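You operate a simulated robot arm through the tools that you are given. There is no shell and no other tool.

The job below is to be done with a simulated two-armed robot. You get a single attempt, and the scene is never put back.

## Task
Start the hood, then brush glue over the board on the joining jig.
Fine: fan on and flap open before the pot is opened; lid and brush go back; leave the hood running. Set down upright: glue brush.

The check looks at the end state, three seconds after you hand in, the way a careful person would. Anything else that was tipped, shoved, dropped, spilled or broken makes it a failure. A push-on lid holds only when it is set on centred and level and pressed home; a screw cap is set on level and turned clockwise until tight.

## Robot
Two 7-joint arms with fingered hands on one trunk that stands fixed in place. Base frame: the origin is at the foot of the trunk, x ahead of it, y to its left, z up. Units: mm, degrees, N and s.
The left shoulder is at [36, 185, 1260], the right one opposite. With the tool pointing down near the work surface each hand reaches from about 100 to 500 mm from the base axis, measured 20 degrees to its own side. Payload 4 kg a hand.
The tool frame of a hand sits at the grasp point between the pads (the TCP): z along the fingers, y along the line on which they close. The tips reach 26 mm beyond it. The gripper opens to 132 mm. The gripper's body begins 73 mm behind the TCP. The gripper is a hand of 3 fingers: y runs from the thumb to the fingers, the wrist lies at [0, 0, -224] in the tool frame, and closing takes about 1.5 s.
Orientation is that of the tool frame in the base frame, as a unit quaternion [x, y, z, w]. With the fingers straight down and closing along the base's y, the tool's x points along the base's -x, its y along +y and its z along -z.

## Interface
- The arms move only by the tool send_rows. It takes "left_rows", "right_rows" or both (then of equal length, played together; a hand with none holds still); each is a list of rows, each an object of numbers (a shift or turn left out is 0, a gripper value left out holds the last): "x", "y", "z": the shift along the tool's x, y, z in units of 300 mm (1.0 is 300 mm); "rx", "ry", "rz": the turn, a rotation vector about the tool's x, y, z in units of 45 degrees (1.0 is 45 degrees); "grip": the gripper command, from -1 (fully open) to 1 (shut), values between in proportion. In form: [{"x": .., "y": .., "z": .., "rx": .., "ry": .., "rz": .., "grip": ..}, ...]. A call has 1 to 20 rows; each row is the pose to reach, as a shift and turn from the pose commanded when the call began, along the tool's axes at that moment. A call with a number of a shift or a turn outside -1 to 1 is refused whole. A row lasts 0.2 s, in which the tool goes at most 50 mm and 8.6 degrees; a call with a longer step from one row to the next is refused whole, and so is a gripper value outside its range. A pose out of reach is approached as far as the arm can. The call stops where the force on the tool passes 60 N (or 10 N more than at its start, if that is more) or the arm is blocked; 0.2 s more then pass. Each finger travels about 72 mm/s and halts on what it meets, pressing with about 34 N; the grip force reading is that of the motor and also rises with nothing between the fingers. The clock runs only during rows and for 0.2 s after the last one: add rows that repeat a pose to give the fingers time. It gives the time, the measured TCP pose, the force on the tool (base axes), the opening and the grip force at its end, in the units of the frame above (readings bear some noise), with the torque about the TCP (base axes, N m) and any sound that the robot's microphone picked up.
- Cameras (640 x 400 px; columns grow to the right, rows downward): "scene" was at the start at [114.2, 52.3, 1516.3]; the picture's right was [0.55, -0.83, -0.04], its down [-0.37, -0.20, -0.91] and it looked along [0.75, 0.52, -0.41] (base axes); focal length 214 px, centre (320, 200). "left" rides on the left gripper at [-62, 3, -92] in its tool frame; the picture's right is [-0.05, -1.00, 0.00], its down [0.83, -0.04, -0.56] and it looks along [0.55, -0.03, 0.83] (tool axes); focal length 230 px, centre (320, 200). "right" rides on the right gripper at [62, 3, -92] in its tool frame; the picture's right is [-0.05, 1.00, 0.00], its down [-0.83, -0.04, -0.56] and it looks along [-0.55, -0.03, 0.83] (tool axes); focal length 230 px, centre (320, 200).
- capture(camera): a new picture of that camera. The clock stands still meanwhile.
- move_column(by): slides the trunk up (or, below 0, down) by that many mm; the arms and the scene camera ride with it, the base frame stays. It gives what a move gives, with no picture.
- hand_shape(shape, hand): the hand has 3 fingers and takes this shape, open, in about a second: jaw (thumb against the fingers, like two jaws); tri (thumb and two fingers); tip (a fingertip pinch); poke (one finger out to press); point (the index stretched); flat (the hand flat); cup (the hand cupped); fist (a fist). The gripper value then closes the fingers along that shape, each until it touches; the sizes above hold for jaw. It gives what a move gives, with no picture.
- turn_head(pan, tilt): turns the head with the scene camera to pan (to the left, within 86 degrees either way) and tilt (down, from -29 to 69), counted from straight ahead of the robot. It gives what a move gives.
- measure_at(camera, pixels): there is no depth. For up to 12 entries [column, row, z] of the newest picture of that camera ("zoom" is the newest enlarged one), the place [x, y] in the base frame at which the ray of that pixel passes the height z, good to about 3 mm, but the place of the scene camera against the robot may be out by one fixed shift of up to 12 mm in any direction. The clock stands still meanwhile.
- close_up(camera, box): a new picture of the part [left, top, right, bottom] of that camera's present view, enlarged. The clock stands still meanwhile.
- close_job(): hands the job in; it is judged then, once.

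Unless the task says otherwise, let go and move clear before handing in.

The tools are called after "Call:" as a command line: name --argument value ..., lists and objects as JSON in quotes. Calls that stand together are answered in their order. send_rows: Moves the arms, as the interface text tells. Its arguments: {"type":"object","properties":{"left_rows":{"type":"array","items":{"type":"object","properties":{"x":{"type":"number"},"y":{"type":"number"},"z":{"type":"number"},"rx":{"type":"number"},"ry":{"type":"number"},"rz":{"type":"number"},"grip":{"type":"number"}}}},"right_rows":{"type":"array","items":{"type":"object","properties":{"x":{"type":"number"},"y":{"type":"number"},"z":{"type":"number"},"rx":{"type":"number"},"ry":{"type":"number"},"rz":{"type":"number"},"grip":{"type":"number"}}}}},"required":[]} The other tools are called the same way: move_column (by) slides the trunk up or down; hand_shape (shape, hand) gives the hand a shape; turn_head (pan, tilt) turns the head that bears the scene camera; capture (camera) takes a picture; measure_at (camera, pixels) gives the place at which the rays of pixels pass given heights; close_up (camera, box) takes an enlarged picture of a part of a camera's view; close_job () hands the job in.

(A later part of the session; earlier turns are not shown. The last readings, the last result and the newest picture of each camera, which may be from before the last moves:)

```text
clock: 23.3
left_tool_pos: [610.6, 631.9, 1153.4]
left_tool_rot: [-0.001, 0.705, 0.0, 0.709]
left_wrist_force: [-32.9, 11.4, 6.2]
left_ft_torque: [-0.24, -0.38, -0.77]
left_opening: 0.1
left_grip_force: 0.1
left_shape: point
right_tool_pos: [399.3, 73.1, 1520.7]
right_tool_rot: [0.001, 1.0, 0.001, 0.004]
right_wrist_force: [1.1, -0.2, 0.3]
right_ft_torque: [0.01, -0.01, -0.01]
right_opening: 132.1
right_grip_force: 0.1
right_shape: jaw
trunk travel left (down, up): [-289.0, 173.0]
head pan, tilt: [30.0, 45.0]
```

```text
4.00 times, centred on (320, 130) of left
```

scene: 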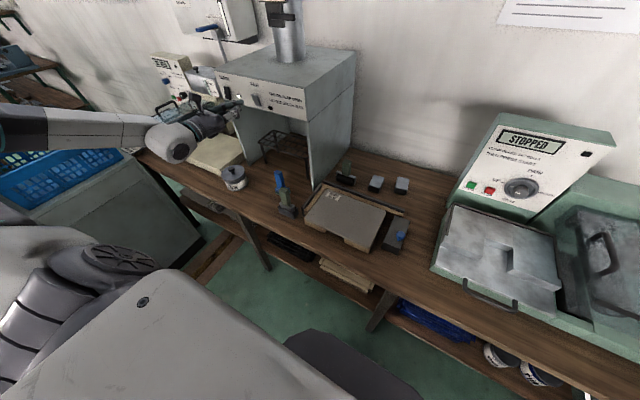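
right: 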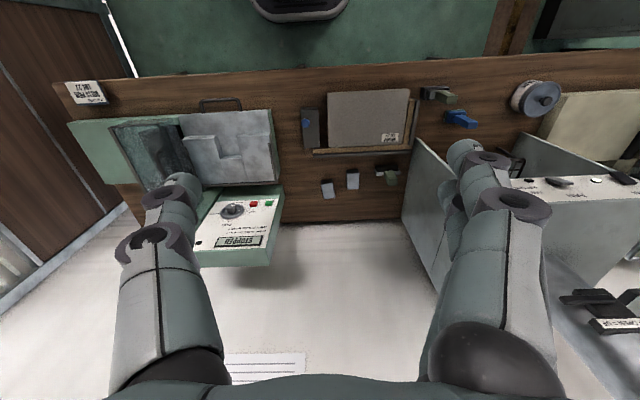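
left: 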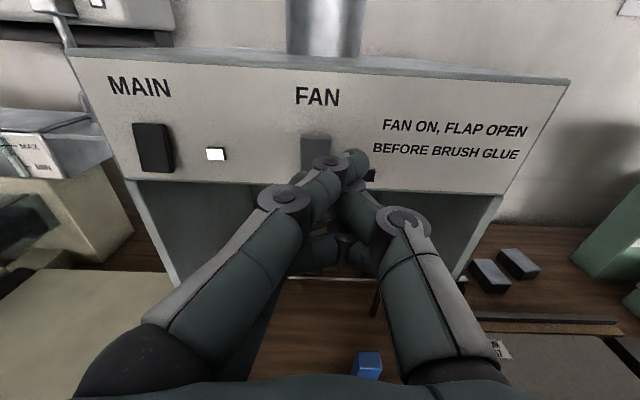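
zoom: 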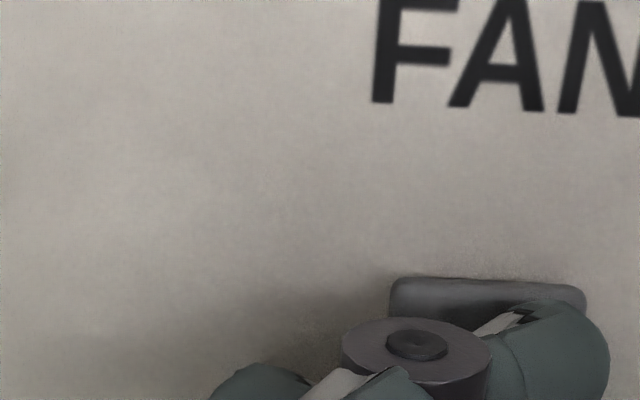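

The rocker's top looks pressed in now (33 N). I'll back off and check the lamp.

Call:
send_rows --left_rows '[{"z": -0.05}, {"z": -0.12}, {"z": -0.25}, {"z": -0.25}]'

Call:
close_up --camera "scene" --box '[210, 70, 320, 140]'

Call:
close_up --camera "left" --box '[240, 80, 400, 180]'

```text
clock: 24.3
left_tool_pos: [544.5, 630.8, 1150.4]
left_tool_rot: [0.0, 0.708, 0.0, 0.706]
left_wrist_force: [0.6, 0.7, 0.1]
left_ft_torque: [-0.03, 0.03, 0.01]
left_opening: 0.0
left_grip_force: 0.0
left_shape: point
right_tool_pos: [409.6, 71.7, 1515.9]
right_tool_rot: [0.001, 1.0, 0.001, -0.001]
right_wrist_force: [0.7, 0.2, -0.8]
right_ft_torque: [-0.02, -0.03, 0.0]
right_opening: 132.2
right_grip_force: 0.1
right_shape: jaw
trunk travel left (down, up): [-289.0, 173.0]
head pan, tilt: [30.0, 45.0]
```

```text
5.71 times, centred on (265, 105) of scene
```

zoom: 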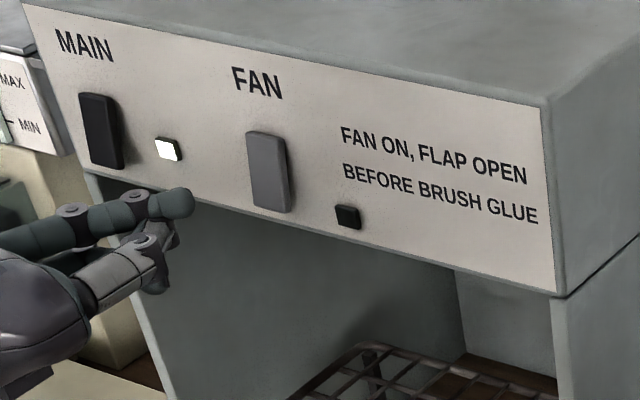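

```text
4.00 times, centred on (320, 130) of left
```

zoom: 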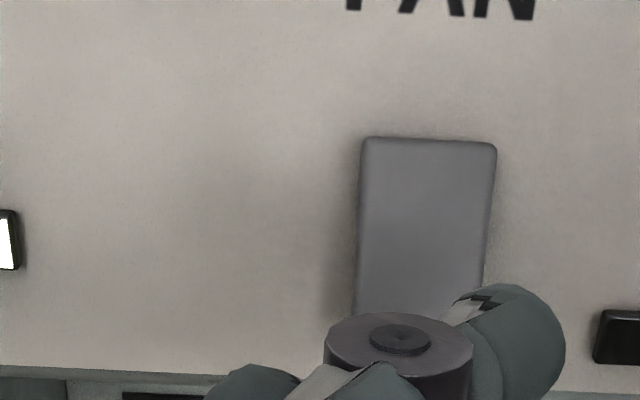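

The FAN rocker is now flipped like MAIN (top in), though its lamp at (347,216) is still dark – perhaps it depends on airflow. I'll go open the flap next and re-check; first a closer look at the lever.

Call:
send_rows --left_rows '[{"x": -0.12, "y": -0.06, "z": -0.1}, {"x": -0.24, "y": -0.12, "z": -0.1}, {"x": -0.36, "y": -0.18, "z": -0.1}, {"x": -0.48, "y": -0.24, "z": -0.1}, {"x": -0.6, "y": -0.303, "z": -0.1}, {"x": -0.6, "y": -0.303, "z": -0.1}]'

Call:
capture --camera "left"

Call:
capture --camera "scene"

Call:
close_up --camera "left" --box '[180, 20, 340, 140]'

```text
refused: row 1 steps farther than a row can; nothing moved
```

```text
taken
```

left: 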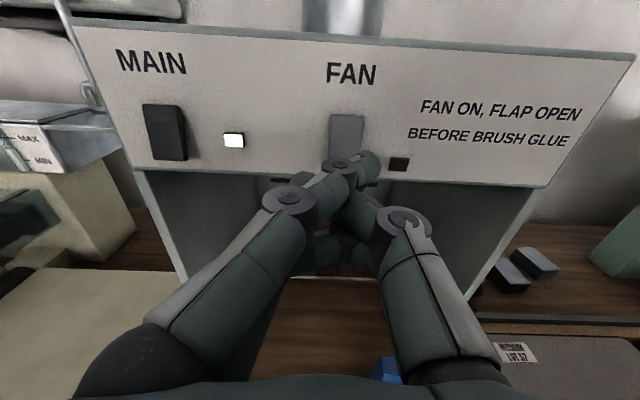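

```text
taken
```

scene: 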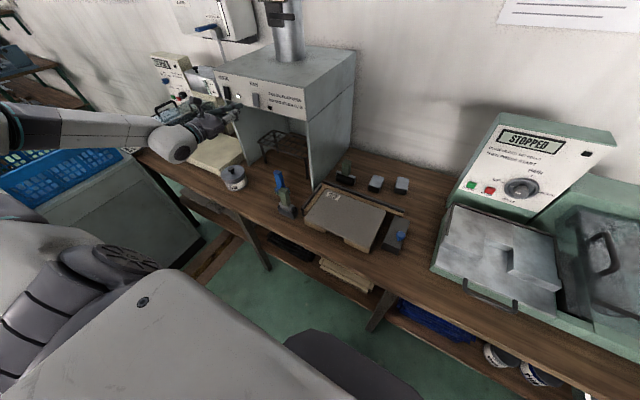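

```text
3.33 times, centred on (260, 80) of left
```

zoom: 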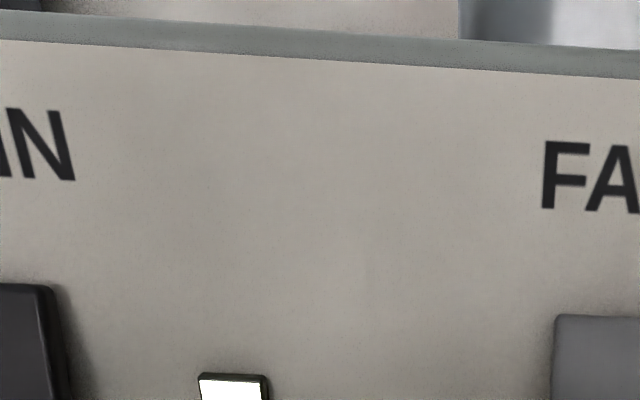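

The move was refused for too long a first step; nothing moved. I'll resend with smaller steps.

Call:
send_rows --left_rows '[{"x": -0.1, "y": -0.05, "z": -0.05}, {"x": -0.2, "y": -0.1, "z": -0.1}, {"x": -0.32, "y": -0.16, "z": -0.1}, {"x": -0.44, "y": -0.22, "z": -0.1}, {"x": -0.54, "y": -0.27, "z": -0.1}, {"x": -0.6, "y": -0.303, "z": -0.1}, {"x": -0.6, "y": -0.303, "z": -0.1}]'

Call:
capture --camera "left"

Call:
capture --camera "scene"

Call:
close_up --camera "left" --box '[200, 60, 360, 160]'

```text
clock: 25.9
left_tool_pos: [511.8, 539.4, 1332.3]
left_tool_rot: [0.001, 0.707, -0.001, 0.707]
left_wrist_force: [-0.2, -0.1, 0.4]
left_ft_torque: [0.02, 0.0, -0.01]
left_opening: 0.3
left_grip_force: 0.1
left_shape: point
right_tool_pos: [407.2, 72.5, 1518.8]
right_tool_rot: [0.0, 1.0, 0.002, 0.0]
right_wrist_force: [0.1, 0.1, -0.3]
right_ft_torque: [0.01, 0.02, 0.03]
right_opening: 132.0
right_grip_force: 0.0
right_shape: jaw
trunk travel left (down, up): [-289.0, 173.0]
head pan, tilt: [30.0, 45.0]
```

```text
taken
```

left: 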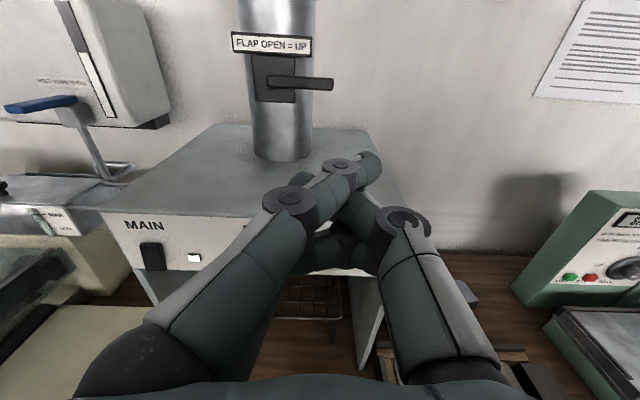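

```text
taken
```

scene: 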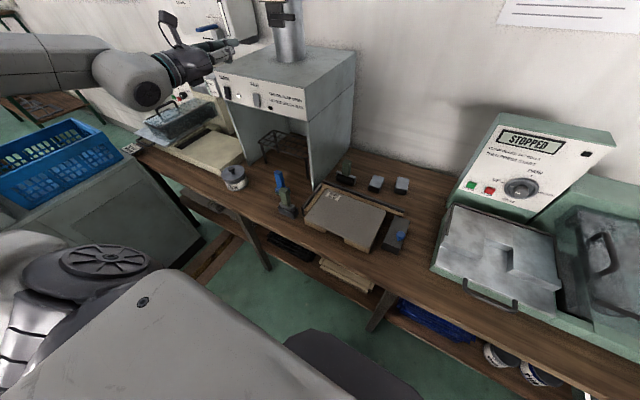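

```text
4.00 times, centred on (280, 110) of left
```

zoom: 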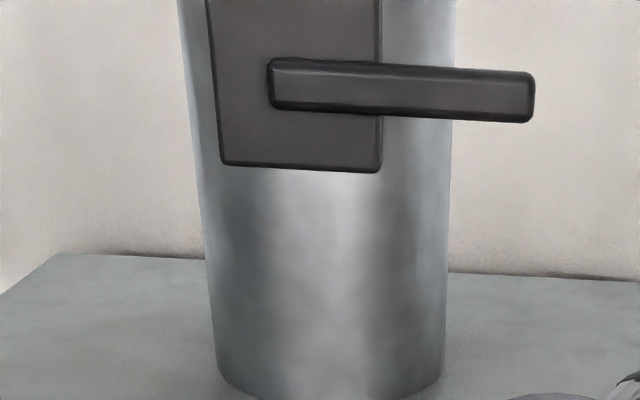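

I'll measure the lever end (333,84) and pivot (273,81) from this second view to intersect with the first.

Call:
measure_at --camera "left" --pixels '[[333.3, 84.3, 1370], [333.3, 84.3, 1320], [267, 81, 1370], [267, 81, 1320], [313, 110, 1370], [313, 110, 1320], [340, 64, 1370], [280, 161, 1230]]'

```text
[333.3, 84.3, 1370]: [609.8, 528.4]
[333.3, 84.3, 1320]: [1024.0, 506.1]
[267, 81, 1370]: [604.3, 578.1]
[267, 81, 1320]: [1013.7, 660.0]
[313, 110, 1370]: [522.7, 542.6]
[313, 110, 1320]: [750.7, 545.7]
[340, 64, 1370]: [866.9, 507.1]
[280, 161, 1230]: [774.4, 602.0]
```

Lever end ≈ (782,520,1349), pivot ≈ (782,603,1348). I'll bring the stretched index below the lever, short of it, and turn the head to watch.

Call:
send_rows --left_rows '[{"x": 0.03, "y": 0.02, "z": 0.13}, {"x": 0.06, "y": 0.04, "z": 0.26}, {"x": 0.09, "y": 0.06, "z": 0.4}, {"x": 0.107, "y": 0.077, "z": 0.54}, {"x": 0.107, "y": 0.077, "z": 0.65}, {"x": 0.107, "y": 0.077, "z": 0.72}, {"x": 0.107, "y": 0.077, "z": 0.72}]'

Call:
turn_head --pan 38 --tilt 18

Call:
capture --camera "left"

Call:
capture --camera "scene"

```text
clock: 27.5
left_tool_pos: [733.2, 543.4, 1286.3]
left_tool_rot: [-0.004, 0.709, -0.013, 0.705]
left_wrist_force: [0.7, 0.0, -1.4]
left_ft_torque: [-0.02, -0.06, -0.04]
left_opening: 0.0
left_grip_force: 0.0
left_shape: point
left hand out of reach, approached as far as the arm can: row 5, 6
right_tool_pos: [414.3, 75.3, 1515.3]
right_tool_rot: [-0.001, 1.0, 0.0, -0.003]
right_wrist_force: [-0.2, 0.3, -0.7]
right_ft_torque: [-0.05, 0.03, -0.02]
right_opening: 132.1
right_grip_force: 0.0
right_shape: jaw
trunk travel left (down, up): [-289.0, 173.0]
head pan, tilt: [30.0, 45.0]
```

```text
clock: 28.4
left_tool_pos: [725.6, 541.5, 1292.3]
left_tool_rot: [-0.002, 0.707, -0.013, 0.707]
left_wrist_force: [-0.6, 0.5, 0.6]
left_ft_torque: [-0.02, 0.04, 0.0]
left_opening: 0.0
left_grip_force: 0.1
left_shape: point
right_tool_pos: [406.3, 70.1, 1519.5]
right_tool_rot: [0.0, 1.0, 0.002, 0.002]
right_wrist_force: [0.8, -0.1, -0.3]
right_ft_torque: [-0.05, 0.0, -0.01]
right_opening: 132.0
right_grip_force: 0.0
right_shape: jaw
trunk travel left (down, up): [-289.0, 173.0]
head pan, tilt: [38.0, 18.0]
```

```text
taken
```

left: 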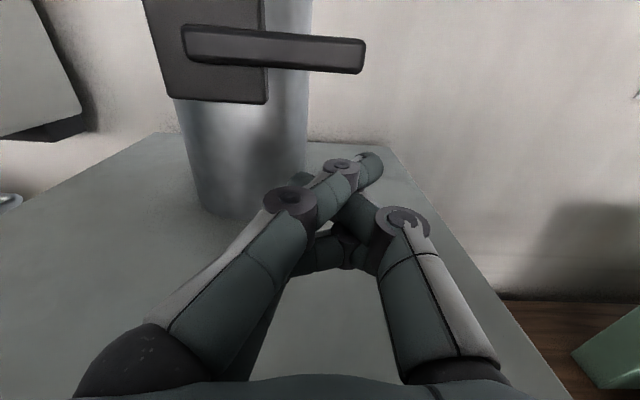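

```text
taken
```

scene: 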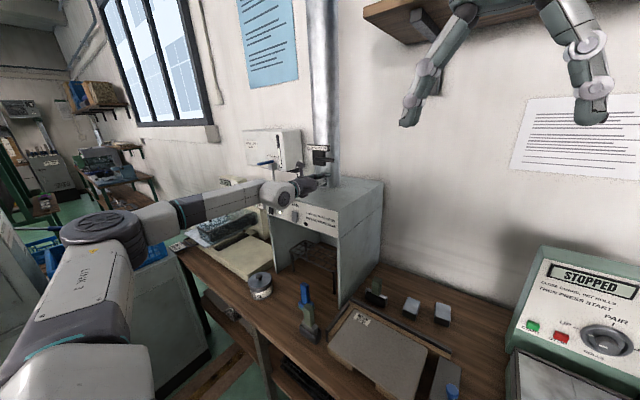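

The arm hit a reach limit at x≈726 with the tool straight ahead. I'll yaw the tool ~22° left, in line with the arm, to gain reach, slightly backed off.

Call:
send_rows --left_rows '[{"z": -0.06, "y": -0.03, "rx": -0.12}, {"z": -0.127, "y": -0.057, "x": 0.017, "rx": -0.25}, {"z": -0.127, "y": -0.057, "x": 0.017, "rx": -0.38}, {"z": -0.127, "y": -0.057, "x": 0.017, "rx": -0.5}, {"z": -0.127, "y": -0.057, "x": 0.017, "rx": -0.5}]'

Call:
capture --camera "left"

Call:
close_up --camera "scene" --box '[250, 120, 390, 220]'

```text
clock: 29.6
left_tool_pos: [687.7, 544.9, 1294.7]
left_tool_rot: [-0.138, 0.694, 0.138, 0.693]
left_wrist_force: [-0.1, -0.6, 0.3]
left_ft_torque: [0.02, -0.01, -0.01]
left_opening: 0.0
left_grip_force: 0.0
left_shape: point
left hand out of reach, approached as far as the arm can: row 1
right_tool_pos: [405.6, 70.9, 1516.8]
right_tool_rot: [0.0, 1.0, 0.002, 0.0]
right_wrist_force: [-0.5, -0.2, 0.5]
right_ft_torque: [-0.01, -0.02, 0.0]
right_opening: 131.8
right_grip_force: 0.0
right_shape: jaw
trunk travel left (down, up): [-289.0, 173.0]
head pan, tilt: [38.0, 18.0]
```

```text
taken
```

left: 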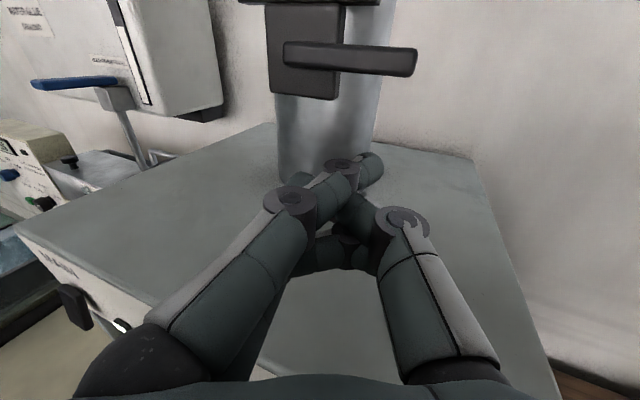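

```text
4.00 times, centred on (320, 170) of scene
```

zoom: 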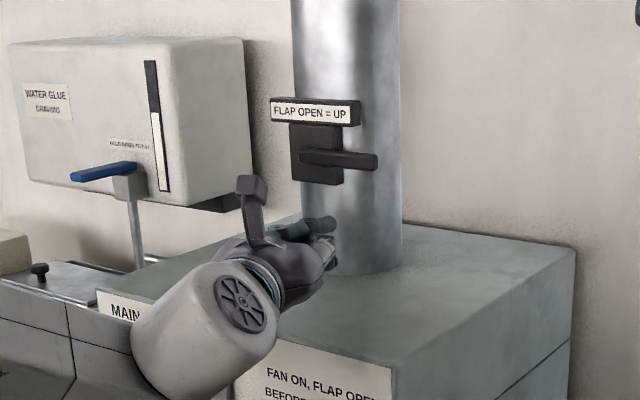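

Yawed pose reached cleanly. I'll now extend so the index tip passes under the lever at about (790,543,1315).

Call:
send_rows --left_rows '[{"z": 0.1, "y": -0.03, "x": -0.01}, {"z": 0.18, "y": -0.055, "x": -0.02}, {"z": 0.237, "y": -0.073, "x": -0.02}, {"z": 0.237, "y": -0.073, "x": -0.02}]'

Call:
capture --camera "left"

Call:
close_up --camera "scene" --box '[270, 120, 370, 200]'

```text
clock: 30.6
left_tool_pos: [764.5, 551.4, 1299.3]
left_tool_rot: [-0.138, 0.694, 0.138, 0.693]
left_wrist_force: [0.3, -0.1, -0.5]
left_ft_torque: [-0.03, 0.0, -0.01]
left_opening: 0.0
left_grip_force: 0.0
left_shape: point
right_tool_pos: [407.9, 71.3, 1517.1]
right_tool_rot: [0.0, 1.0, 0.001, 0.0]
right_wrist_force: [1.0, -0.1, 0.3]
right_ft_torque: [-0.02, 0.02, 0.02]
right_opening: 131.8
right_grip_force: 0.0
right_shape: jaw
trunk travel left (down, up): [-289.0, 173.0]
head pan, tilt: [38.0, 18.0]
```

```text
taken
```

left: 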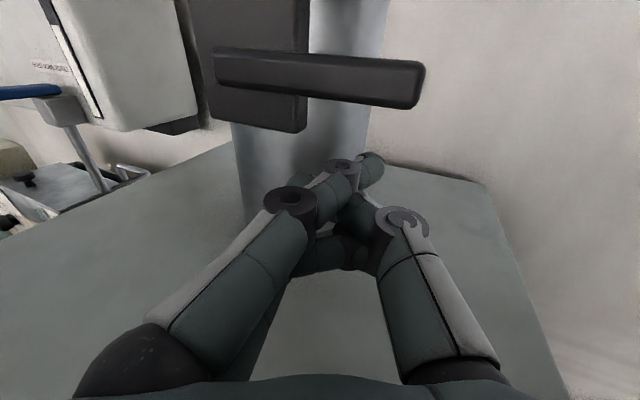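

```text
5.00 times, centred on (320, 160) of scene
```

zoom: 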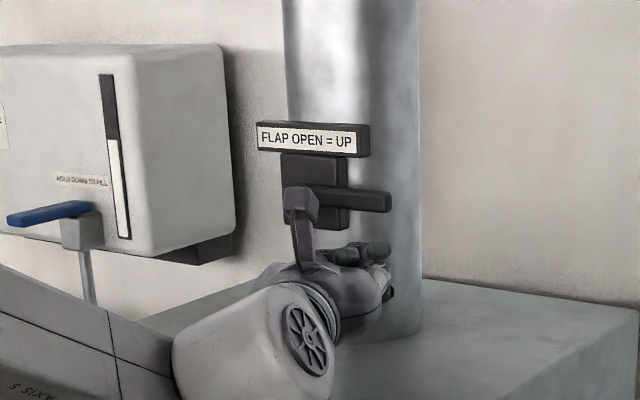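

Index tip is under the lever near its end (left image tip 372,160; lever end 415,75). I'll sweep upward along the lever's arc to about 45° and check.

Call:
send_rows --left_rows '[{"x": -0.027}, {"x": -0.05}, {"x": -0.077, "y": -0.006, "z": -0.003}, {"x": -0.103, "y": -0.009, "z": -0.004}, {"x": -0.133, "y": -0.008, "z": -0.003}, {"x": -0.16, "y": -0.006, "z": -0.003}, {"x": -0.187, "y": 0.002, "z": 0.001}, {"x": -0.21, "y": 0.011, "z": 0.0045}]'

Call:
capture --camera "left"

Call:
close_up --camera "scene" --box '[270, 120, 370, 200]'

```text
clock: 32.4
left_tool_pos: [762.7, 555.6, 1362.3]
left_tool_rot: [-0.138, 0.694, 0.138, 0.694]
left_wrist_force: [-0.3, -0.9, -0.7]
left_ft_torque: [0.01, 0.02, -0.02]
left_opening: 0.2
left_grip_force: 0.2
left_shape: point
right_tool_pos: [407.5, 71.7, 1518.3]
right_tool_rot: [0.0, 1.0, 0.003, 0.001]
right_wrist_force: [-0.3, 0.7, -1.1]
right_ft_torque: [0.03, 0.01, 0.0]
right_opening: 131.9
right_grip_force: 0.0
right_shape: jaw
trunk travel left (down, up): [-289.0, 173.0]
head pan, tilt: [38.0, 18.0]
```

```text
taken
```

left: 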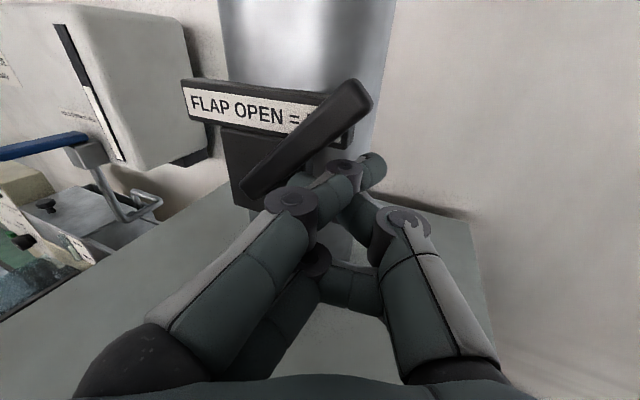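

```text
5.00 times, centred on (320, 160) of scene
```

zoom: 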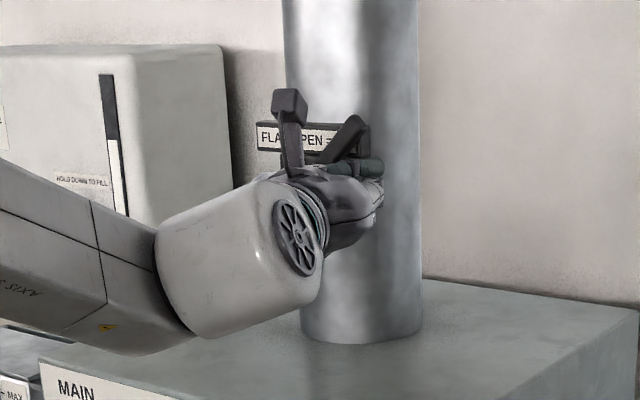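

The lever follows and stands at ~50°. I'll continue the arc to vertical.

Call:
send_rows --left_rows '[{"x": -0.023, "y": 0.019, "z": -0.006}, {"x": -0.047, "y": 0.033, "z": 0.0}, {"x": -0.067, "y": 0.051, "z": 0.007}, {"x": -0.083, "y": 0.071, "z": 0.015}, {"x": -0.097, "y": 0.094, "z": 0.025}, {"x": -0.107, "y": 0.117, "z": 0.035}, {"x": -0.113, "y": 0.134, "z": 0.042}, {"x": -0.113, "y": 0.153, "z": 0.049}]'

Call:
capture --camera "left"

Call:
close_up --camera "scene" --box '[270, 120, 370, 200]'

```text
clock: 34.2
left_tool_pos: [756.4, 602.0, 1397.9]
left_tool_rot: [-0.138, 0.692, 0.138, 0.695]
left_wrist_force: [-5.5, -2.1, 2.1]
left_ft_torque: [-0.03, -0.06, -0.09]
left_opening: 0.0
left_grip_force: 0.0
left_shape: point
right_tool_pos: [405.1, 70.9, 1518.3]
right_tool_rot: [0.001, 1.0, 0.001, 0.0]
right_wrist_force: [-0.5, 0.7, 0.3]
right_ft_torque: [0.05, -0.01, -0.01]
right_opening: 132.1
right_grip_force: 0.0
right_shape: jaw
trunk travel left (down, up): [-289.0, 173.0]
head pan, tilt: [38.0, 18.0]
```

```text
taken
```

left: 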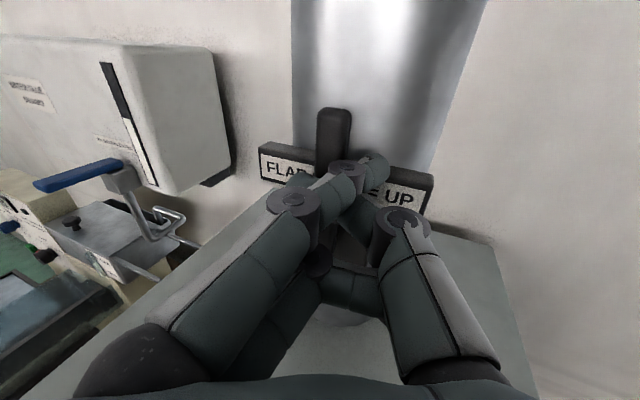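

```text
5.00 times, centred on (320, 160) of scene
```

zoom: 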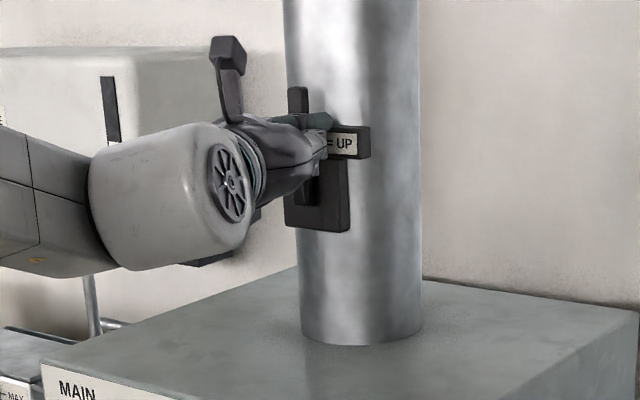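

The lever stands vertical now. I'll retreat straight back and check both lever and FAN lamp.

Call:
send_rows --left_rows '[{"z": -0.1, "y": 0.035}, {"z": -0.23, "y": 0.09}, {"z": -0.36, "y": 0.145}, {"z": -0.49, "y": 0.2}, {"z": -0.616, "y": 0.255}, {"z": -0.616, "y": 0.255}]'

Call:
capture --camera "left"

Call:
close_up --camera "scene" --box '[250, 130, 390, 240]'

```text
clock: 35.6
left_tool_pos: [559.0, 602.7, 1396.4]
left_tool_rot: [-0.138, 0.694, 0.138, 0.693]
left_wrist_force: [0.0, 0.4, 0.4]
left_ft_torque: [-0.01, 0.01, 0.01]
left_opening: 0.0
left_grip_force: 0.1
left_shape: point
right_tool_pos: [407.9, 72.3, 1516.2]
right_tool_rot: [0.0, 1.0, 0.002, 0.001]
right_wrist_force: [0.7, 0.0, -0.1]
right_ft_torque: [0.0, 0.03, 0.01]
right_opening: 131.8
right_grip_force: 0.1
right_shape: jaw
trunk travel left (down, up): [-289.0, 173.0]
head pan, tilt: [38.0, 18.0]
```

```text
taken
```

left: 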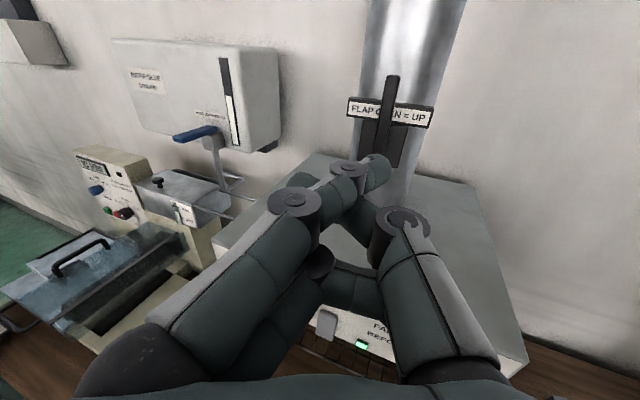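

```text
3.64 times, centred on (320, 185) of scene
```

zoom: 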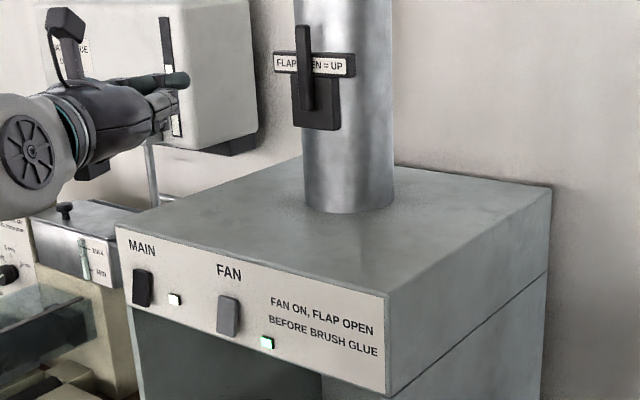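

The FAN lamp is now green (zoom 267,343) and lever up. Next, pull back, pitch the hand 45° down and inspect pot and brushes from above.

Call:
send_rows --left_rows '[{"z": -0.1, "y": -0.045, "x": 0.05, "ry": 0.1}, {"z": -0.2, "y": -0.09, "x": 0.13, "ry": 0.2}, {"z": -0.3, "y": -0.135, "x": 0.22, "ry": 0.3}, {"z": -0.4, "y": -0.18, "x": 0.32, "ry": 0.4}, {"z": -0.48, "y": -0.22, "x": 0.42, "ry": 0.55}, {"z": -0.56, "y": -0.26, "x": 0.52, "ry": 0.7}, {"z": -0.64, "y": -0.31, "x": 0.63, "ry": 0.85}, {"z": -0.69, "y": -0.34, "x": 0.73, "ry": 1.0}, {"z": -0.723, "y": -0.36, "x": 0.82, "ry": 1.0}, {"z": -0.723, "y": -0.36, "x": 0.82, "ry": 1.0}]'

Call:
hand_shape --hand "left" --shape "jaw"

Call:
capture --camera "left"

Call:
turn_head --pan 38 --tilt 45

Call:
capture --camera "scene"

```text
clock: 37.8
left_tool_pos: [472.7, 463.4, 1171.1]
left_tool_rot: [-0.18, 0.907, 0.073, 0.373]
left_wrist_force: [0.3, 0.1, -0.2]
left_ft_torque: [-0.02, -0.02, -0.04]
left_opening: 0.3
left_grip_force: 0.0
left_shape: point
left hand out of reach, approached as far as the arm can: row 5, 6, 7, 8, 9, 10
right_tool_pos: [407.5, 73.5, 1517.6]
right_tool_rot: [0.0, 1.0, 0.001, 0.0]
right_wrist_force: [-0.1, 0.0, -0.2]
right_ft_torque: [-0.01, 0.01, -0.03]
right_opening: 131.9
right_grip_force: 0.0
right_shape: jaw
trunk travel left (down, up): [-289.0, 173.0]
head pan, tilt: [38.0, 18.0]
```

```text
clock: 38.7
left_tool_pos: [472.3, 461.9, 1172.6]
left_tool_rot: [-0.18, 0.907, 0.074, 0.374]
left_wrist_force: [-0.4, -0.3, 0.1]
left_ft_torque: [-0.01, 0.0, 0.02]
left_opening: 94.8
left_grip_force: 0.0
left_shape: jaw
right_tool_pos: [407.6, 71.2, 1516.2]
right_tool_rot: [0.0, 1.0, 0.003, 0.0]
right_wrist_force: [0.0, 0.4, -0.3]
right_ft_torque: [-0.02, 0.0, 0.0]
right_opening: 131.7
right_grip_force: 0.1
right_shape: jaw
trunk travel left (down, up): [-289.0, 173.0]
head pan, tilt: [38.0, 18.0]
```

```text
taken
```

left: 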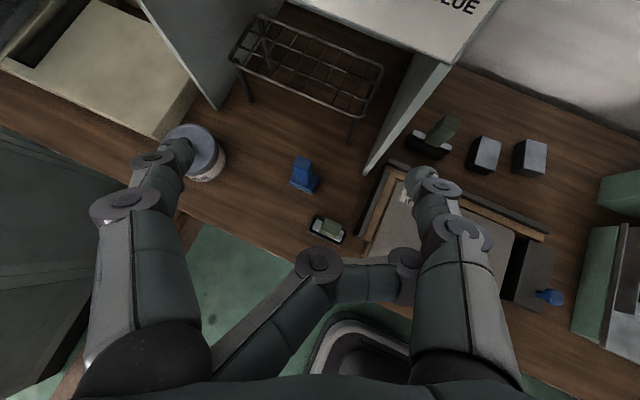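

```text
clock: 39.6
left_tool_pos: [472.3, 463.5, 1172.5]
left_tool_rot: [-0.18, 0.907, 0.074, 0.374]
left_wrist_force: [-0.2, -0.1, 0.6]
left_ft_torque: [0.03, -0.02, 0.0]
left_opening: 95.0
left_grip_force: 0.1
left_shape: jaw
right_tool_pos: [407.1, 72.2, 1517.0]
right_tool_rot: [0.001, 1.0, 0.002, 0.001]
right_wrist_force: [1.1, 0.2, 0.0]
right_ft_torque: [-0.03, -0.01, 0.02]
right_opening: 132.0
right_grip_force: 0.1
right_shape: jaw
trunk travel left (down, up): [-289.0, 173.0]
head pan, tilt: [38.0, 45.0]
```

```text
taken
```

scene: 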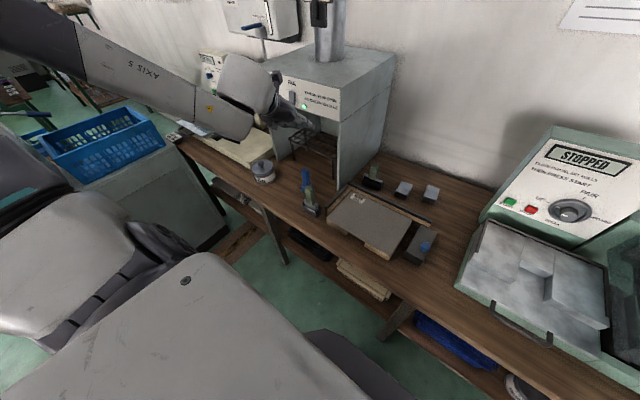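

This is a near top-down view: pot (200,155), blue tool (304,175), green brush in holder (328,230), another green tool (435,138). I'll zoom in on each.

Call:
close_up --camera "left" --box '[260, 140, 380, 250]'

Call:
close_up --camera "left" --box '[390, 100, 550, 200]'

Call:
close_up --camera "left" --box '[130, 90, 290, 200]'

Call:
close_up --camera "scene" --box '[240, 140, 340, 225]'

Call:
close_up --camera "scene" --box '[340, 150, 450, 220]'

```text
3.64 times, centred on (320, 195) of left
```

zoom: 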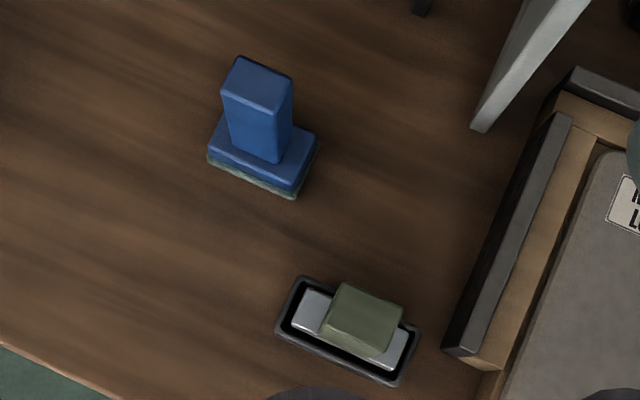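

```text
4.00 times, centred on (470, 150) of left
```

zoom: 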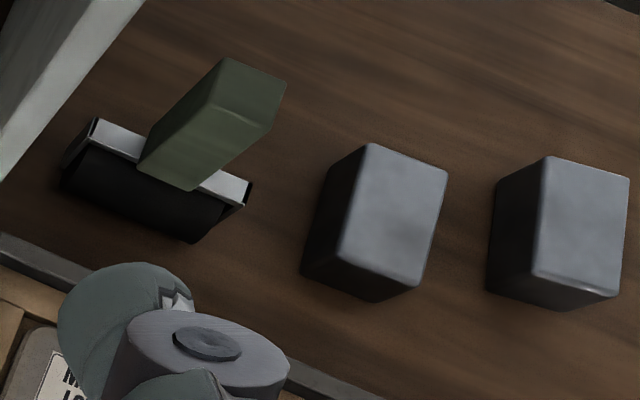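

```text
3.64 times, centred on (210, 145) of left
```

zoom: 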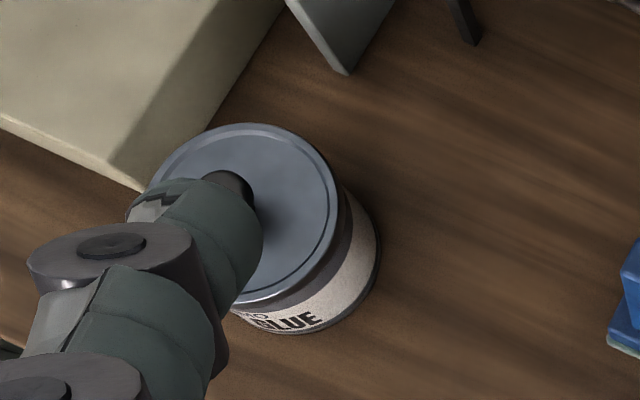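

```text
4.71 times, centred on (290, 182) of scene
```

zoom: 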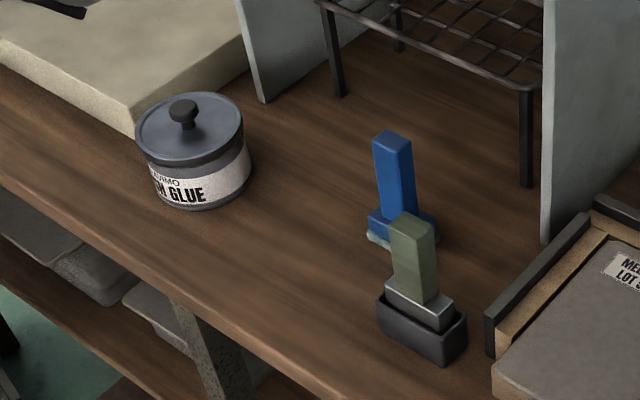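

```text
5.71 times, centred on (395, 185) of scene
```

zoom: 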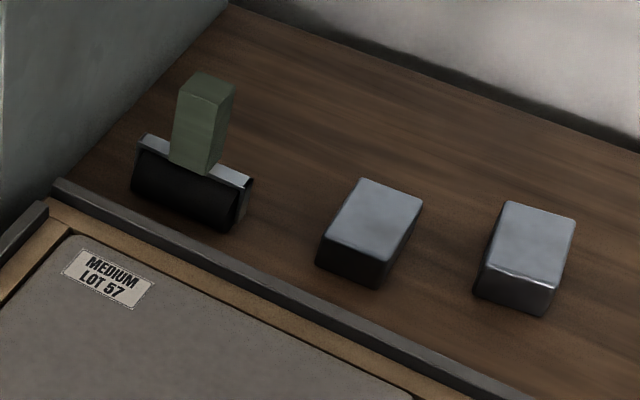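

Now clear: green-handled brush with metal ferrule stands in its black holder next to the jig (glue brush); the other green one is a roller, the blue one a sponge. Measuring heights by combining left and right cameras.

Call:
capture --camera "left"

Call:
measure_at --camera "left" --pixels '[[334, 222, 850], [334, 222, 950], [303, 162, 850], [303, 162, 950], [213, 154, 850], [213, 154, 900], [328, 231, 850], [310, 222, 830], [347, 238, 830]]'

Call:
capture --camera "right"

Call:
measure_at --camera "right" --pixels '[[454, 98.8, 850], [454, 98.8, 950], [472.8, 123.2, 850], [472.8, 123.2, 950]]'

```text
taken
```

left: 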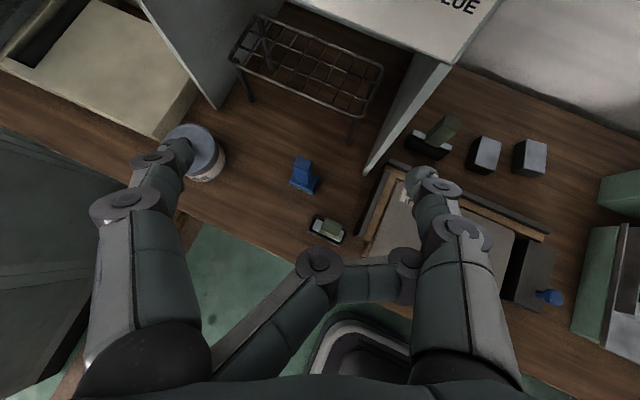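

```text
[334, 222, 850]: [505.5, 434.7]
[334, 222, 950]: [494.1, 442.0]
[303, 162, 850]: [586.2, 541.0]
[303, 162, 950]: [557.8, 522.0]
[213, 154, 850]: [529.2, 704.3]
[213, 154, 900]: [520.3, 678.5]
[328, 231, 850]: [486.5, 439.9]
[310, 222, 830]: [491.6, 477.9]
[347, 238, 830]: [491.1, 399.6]
```

```text
taken
```

right: 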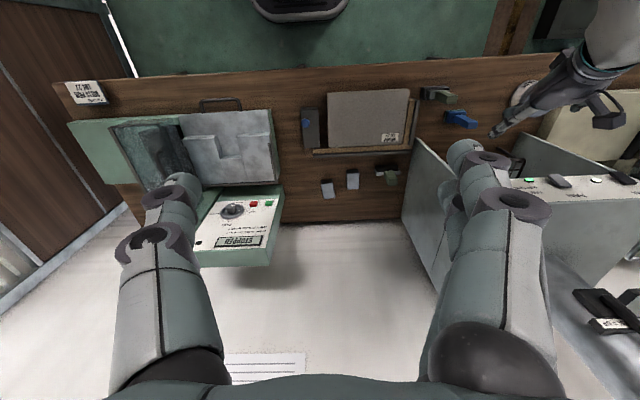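

```text
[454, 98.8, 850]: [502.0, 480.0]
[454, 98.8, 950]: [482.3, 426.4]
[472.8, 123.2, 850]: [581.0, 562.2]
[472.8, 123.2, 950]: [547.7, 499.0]
```

Brush handle top ≈ (493,440,924), holder spans y≈400–478. Now the lid centre from the left view (px ~189,148).

Call:
measure_at --camera "left" --pixels '[[189.4, 148.3, 850], [189.4, 148.3, 900], [234, 155, 830], [165, 135, 900], [217, 163, 900], [206, 182, 900], [375, 255, 850], [515, 235, 850], [405, 180, 850], [470, 310, 850], [530, 300, 850]]'

```text
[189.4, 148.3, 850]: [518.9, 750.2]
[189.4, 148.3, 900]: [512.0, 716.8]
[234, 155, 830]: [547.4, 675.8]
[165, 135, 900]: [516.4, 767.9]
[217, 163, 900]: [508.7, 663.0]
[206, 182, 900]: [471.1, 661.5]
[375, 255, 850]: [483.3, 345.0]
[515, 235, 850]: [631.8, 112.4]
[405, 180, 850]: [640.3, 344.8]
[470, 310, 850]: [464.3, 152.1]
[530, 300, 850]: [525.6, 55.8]
```

Lid centre is around (515,730–745). I'll bring the left hand nearer, heading toward the pot with 45° tilt, for a better fix.

Call:
send_rows --left_rows '[{"x": -0.005, "y": 0.1, "z": 0.08, "rx": -0.06, "rz": -0.06}, {"x": -0.01, "y": 0.2, "z": 0.16, "rx": -0.13, "rz": -0.13}, {"x": -0.014, "y": 0.31, "z": 0.25, "rx": -0.2, "rz": -0.2}, {"x": -0.019, "y": 0.42, "z": 0.33, "rx": -0.27, "rz": -0.27}, {"x": -0.024, "y": 0.53, "z": 0.41, "rx": -0.34, "rz": -0.34}, {"x": -0.028, "y": 0.639, "z": 0.5, "rx": -0.4, "rz": -0.4}, {"x": -0.028, "y": 0.639, "z": 0.5, "rx": -0.4, "rz": -0.4, "grip": -0.4}, {"x": -0.028, "y": 0.639, "z": 0.5, "rx": -0.4, "rz": -0.4, "grip": -0.4}]'

Call:
capture --camera "left"

Call:
capture --camera "scene"

```text
clock: 41.4
left_tool_pos: [499.8, 686.6, 1072.5]
left_tool_rot: [-0.376, 0.844, 0.156, 0.349]
left_wrist_force: [-0.6, -0.2, -0.4]
left_ft_torque: [-0.02, -0.03, -0.03]
left_opening: 30.0
left_grip_force: 0.2
left_shape: jaw
right_tool_pos: [405.9, 70.0, 1518.0]
right_tool_rot: [-0.001, 1.0, 0.002, 0.0]
right_wrist_force: [0.5, 0.1, -0.2]
right_ft_torque: [-0.03, 0.04, 0.0]
right_opening: 131.9
right_grip_force: 0.1
right_shape: jaw
trunk travel left (down, up): [-289.0, 173.0]
head pan, tilt: [38.0, 45.0]
```

```text
taken
```

left: 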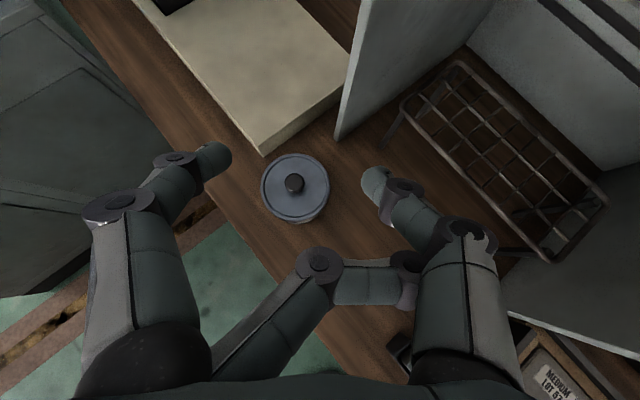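

```text
taken
```

scene: 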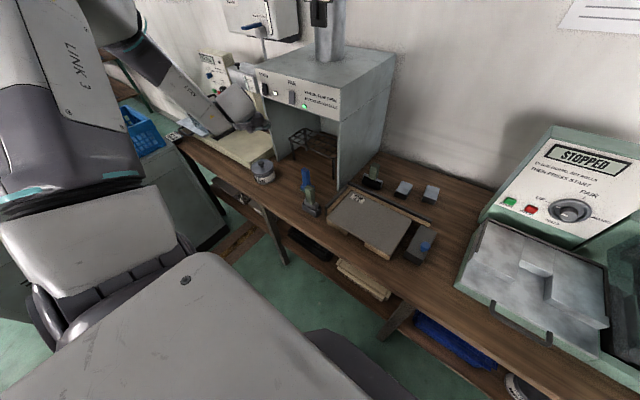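

The pot is now unobstructed below (lid centre ~295,187; knob 295,183). Measuring it.

Call:
close_up --camera "left" --box '[235, 130, 355, 240]'

Call:
measure_at --camera "left" --pixels '[[295, 187, 870], [295, 187, 900], [295, 183, 880], [295, 183, 910], [261, 187, 870], [329, 187, 870], [295, 154, 870], [295, 220, 870], [295, 223, 830]]'

```text
3.64 times, centred on (295, 185) of left
```

zoom: 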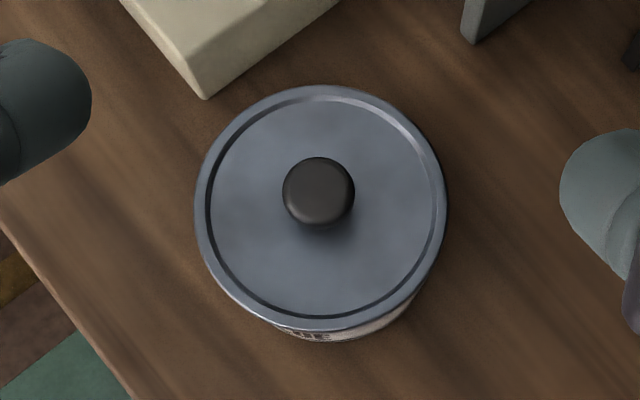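

```text
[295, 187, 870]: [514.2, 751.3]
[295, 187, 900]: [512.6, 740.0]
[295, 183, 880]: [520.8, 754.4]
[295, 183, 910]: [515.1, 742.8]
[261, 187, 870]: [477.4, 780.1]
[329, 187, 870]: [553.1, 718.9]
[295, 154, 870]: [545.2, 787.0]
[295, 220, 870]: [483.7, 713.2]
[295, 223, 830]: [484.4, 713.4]
```

Lid ≈97 mm wide with a ~27 mm knob, centred near (515,750). To reach with a tilted hand I need the trunk lower, so I'll raise the hand first, then lower the trunk 170 mm.

Call:
send_rows --left_rows '[{"x": -0.1, "z": -0.1}, {"x": -0.2, "z": -0.2}, {"x": -0.3, "z": -0.3}, {"x": -0.4, "z": -0.4}, {"x": -0.4, "z": -0.4}]'

Call:
capture --camera "left"

Call:
close_up --camera "left" --box '[235, 130, 355, 240]'

Call:
capture --camera "scene"

```text
clock: 42.6
left_tool_pos: [501.4, 673.9, 1205.1]
left_tool_rot: [-0.376, 0.839, 0.158, 0.36]
left_wrist_force: [-0.2, 0.9, -0.1]
left_ft_torque: [0.01, 0.0, 0.02]
left_opening: 29.9
left_grip_force: 0.1
left_shape: jaw
left hand out of reach, approached as far as the arm can: row 3, 4, 5
right_tool_pos: [406.9, 71.7, 1517.6]
right_tool_rot: [0.0, 1.0, 0.001, 0.0]
right_wrist_force: [0.3, 0.7, 0.4]
right_ft_torque: [-0.01, 0.0, 0.01]
right_opening: 132.0
right_grip_force: 0.0
right_shape: jaw
trunk travel left (down, up): [-289.0, 173.0]
head pan, tilt: [38.0, 45.0]
```

```text
taken
```

left: 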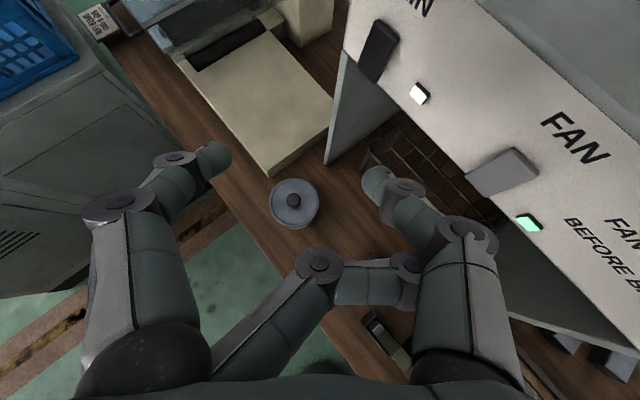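

```text
3.64 times, centred on (295, 185) of left
```

zoom: 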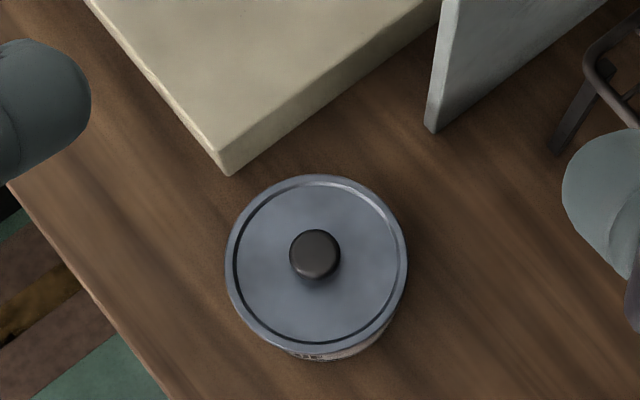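

```text
taken
```

scene: 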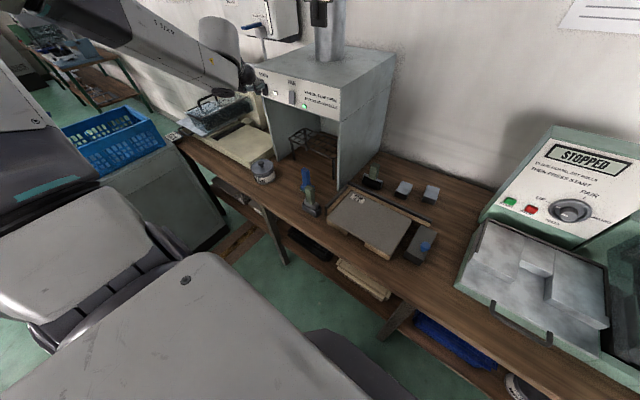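

The lid grows from 182 to 252 zoom-px between the two heights, putting the lid top near z≈837 (knob ≈ (521,757,~858)). Hand is at 1205, so lowering the trunk 150 mm is safe.

Call:
move_column --by -150

Call:
capture --camera "left"

Call:
capture --camera "scene"

Call:
capture --camera "right"

```text
clock: 44.4
left_tool_pos: [542.9, 673.0, 953.1]
left_tool_rot: [-0.359, 0.869, 0.192, 0.282]
left_wrist_force: [-0.7, -0.1, 0.6]
left_ft_torque: [-0.02, -0.01, -0.04]
left_opening: 30.0
left_grip_force: 0.0
left_shape: jaw
right_tool_pos: [433.2, 71.5, 1346.5]
right_tool_rot: [0.0, 1.0, 0.002, -0.023]
right_wrist_force: [-0.1, 0.6, -0.3]
right_ft_torque: [0.01, -0.01, -0.02]
right_opening: 132.0
right_grip_force: 0.0
right_shape: jaw
trunk travel left (down, up): [-139.0, 323.0]
head pan, tilt: [38.0, 45.0]
```

```text
taken
```

left: 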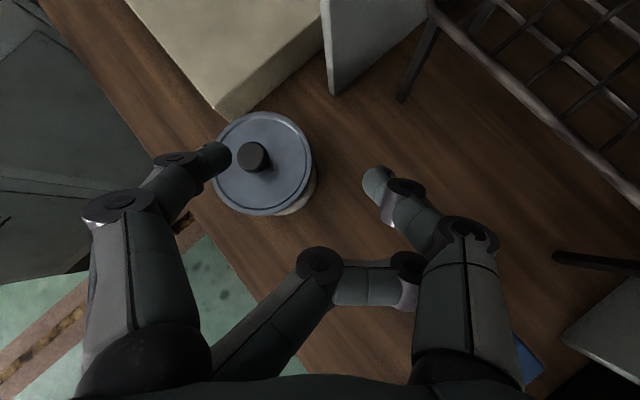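

```text
taken
```

scene: 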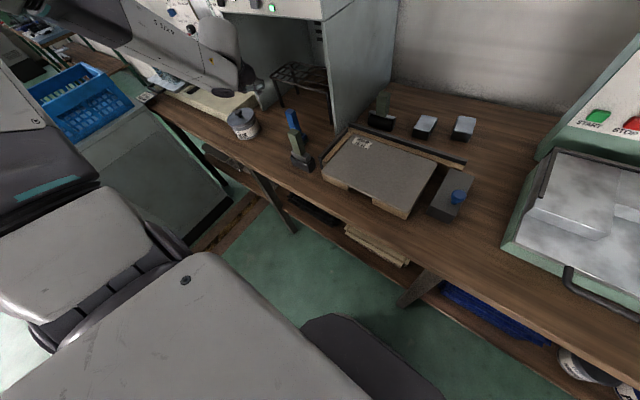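

```text
taken
```

right: 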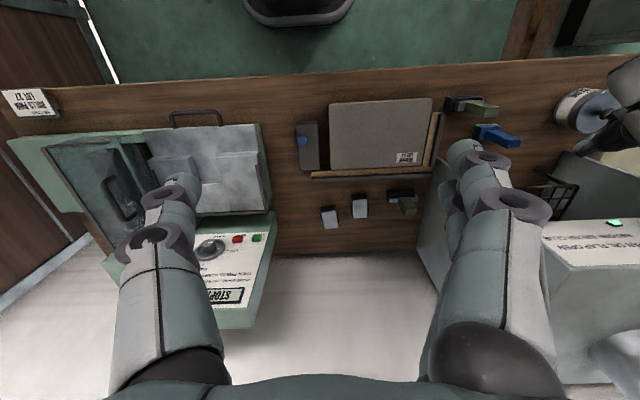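

The left reading changed more than the trunk travel (swing or settling). I'll send a hold row to let things settle and re-read.

Call:
send_rows --left_rows '[{"x": 0}, {"x": 0}, {"x": 0}]'

Call:
capture --camera "left"

Call:
capture --camera "scene"

```text
clock: 45.1
left_tool_pos: [543.4, 673.9, 950.9]
left_tool_rot: [-0.36, 0.868, 0.194, 0.281]
left_wrist_force: [0.4, -0.3, 0.2]
left_ft_torque: [-0.01, -0.02, -0.01]
left_opening: 30.3
left_grip_force: 0.1
left_shape: jaw
right_tool_pos: [434.3, 71.7, 1345.1]
right_tool_rot: [0.0, 1.0, 0.002, -0.022]
right_wrist_force: [-0.4, 0.1, 0.8]
right_ft_torque: [0.02, -0.02, 0.04]
right_opening: 131.9
right_grip_force: 0.0
right_shape: jaw
trunk travel left (down, up): [-139.0, 323.0]
head pan, tilt: [38.0, 45.0]
```

```text
taken
```

left: 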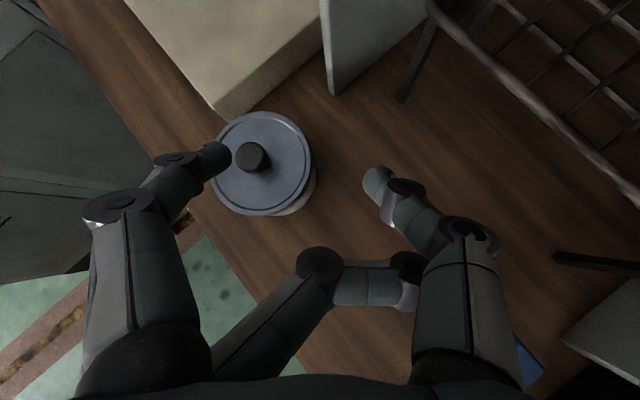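

```text
taken
```

scene: 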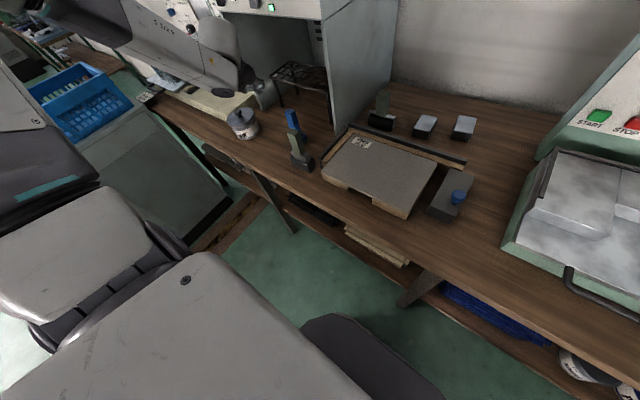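

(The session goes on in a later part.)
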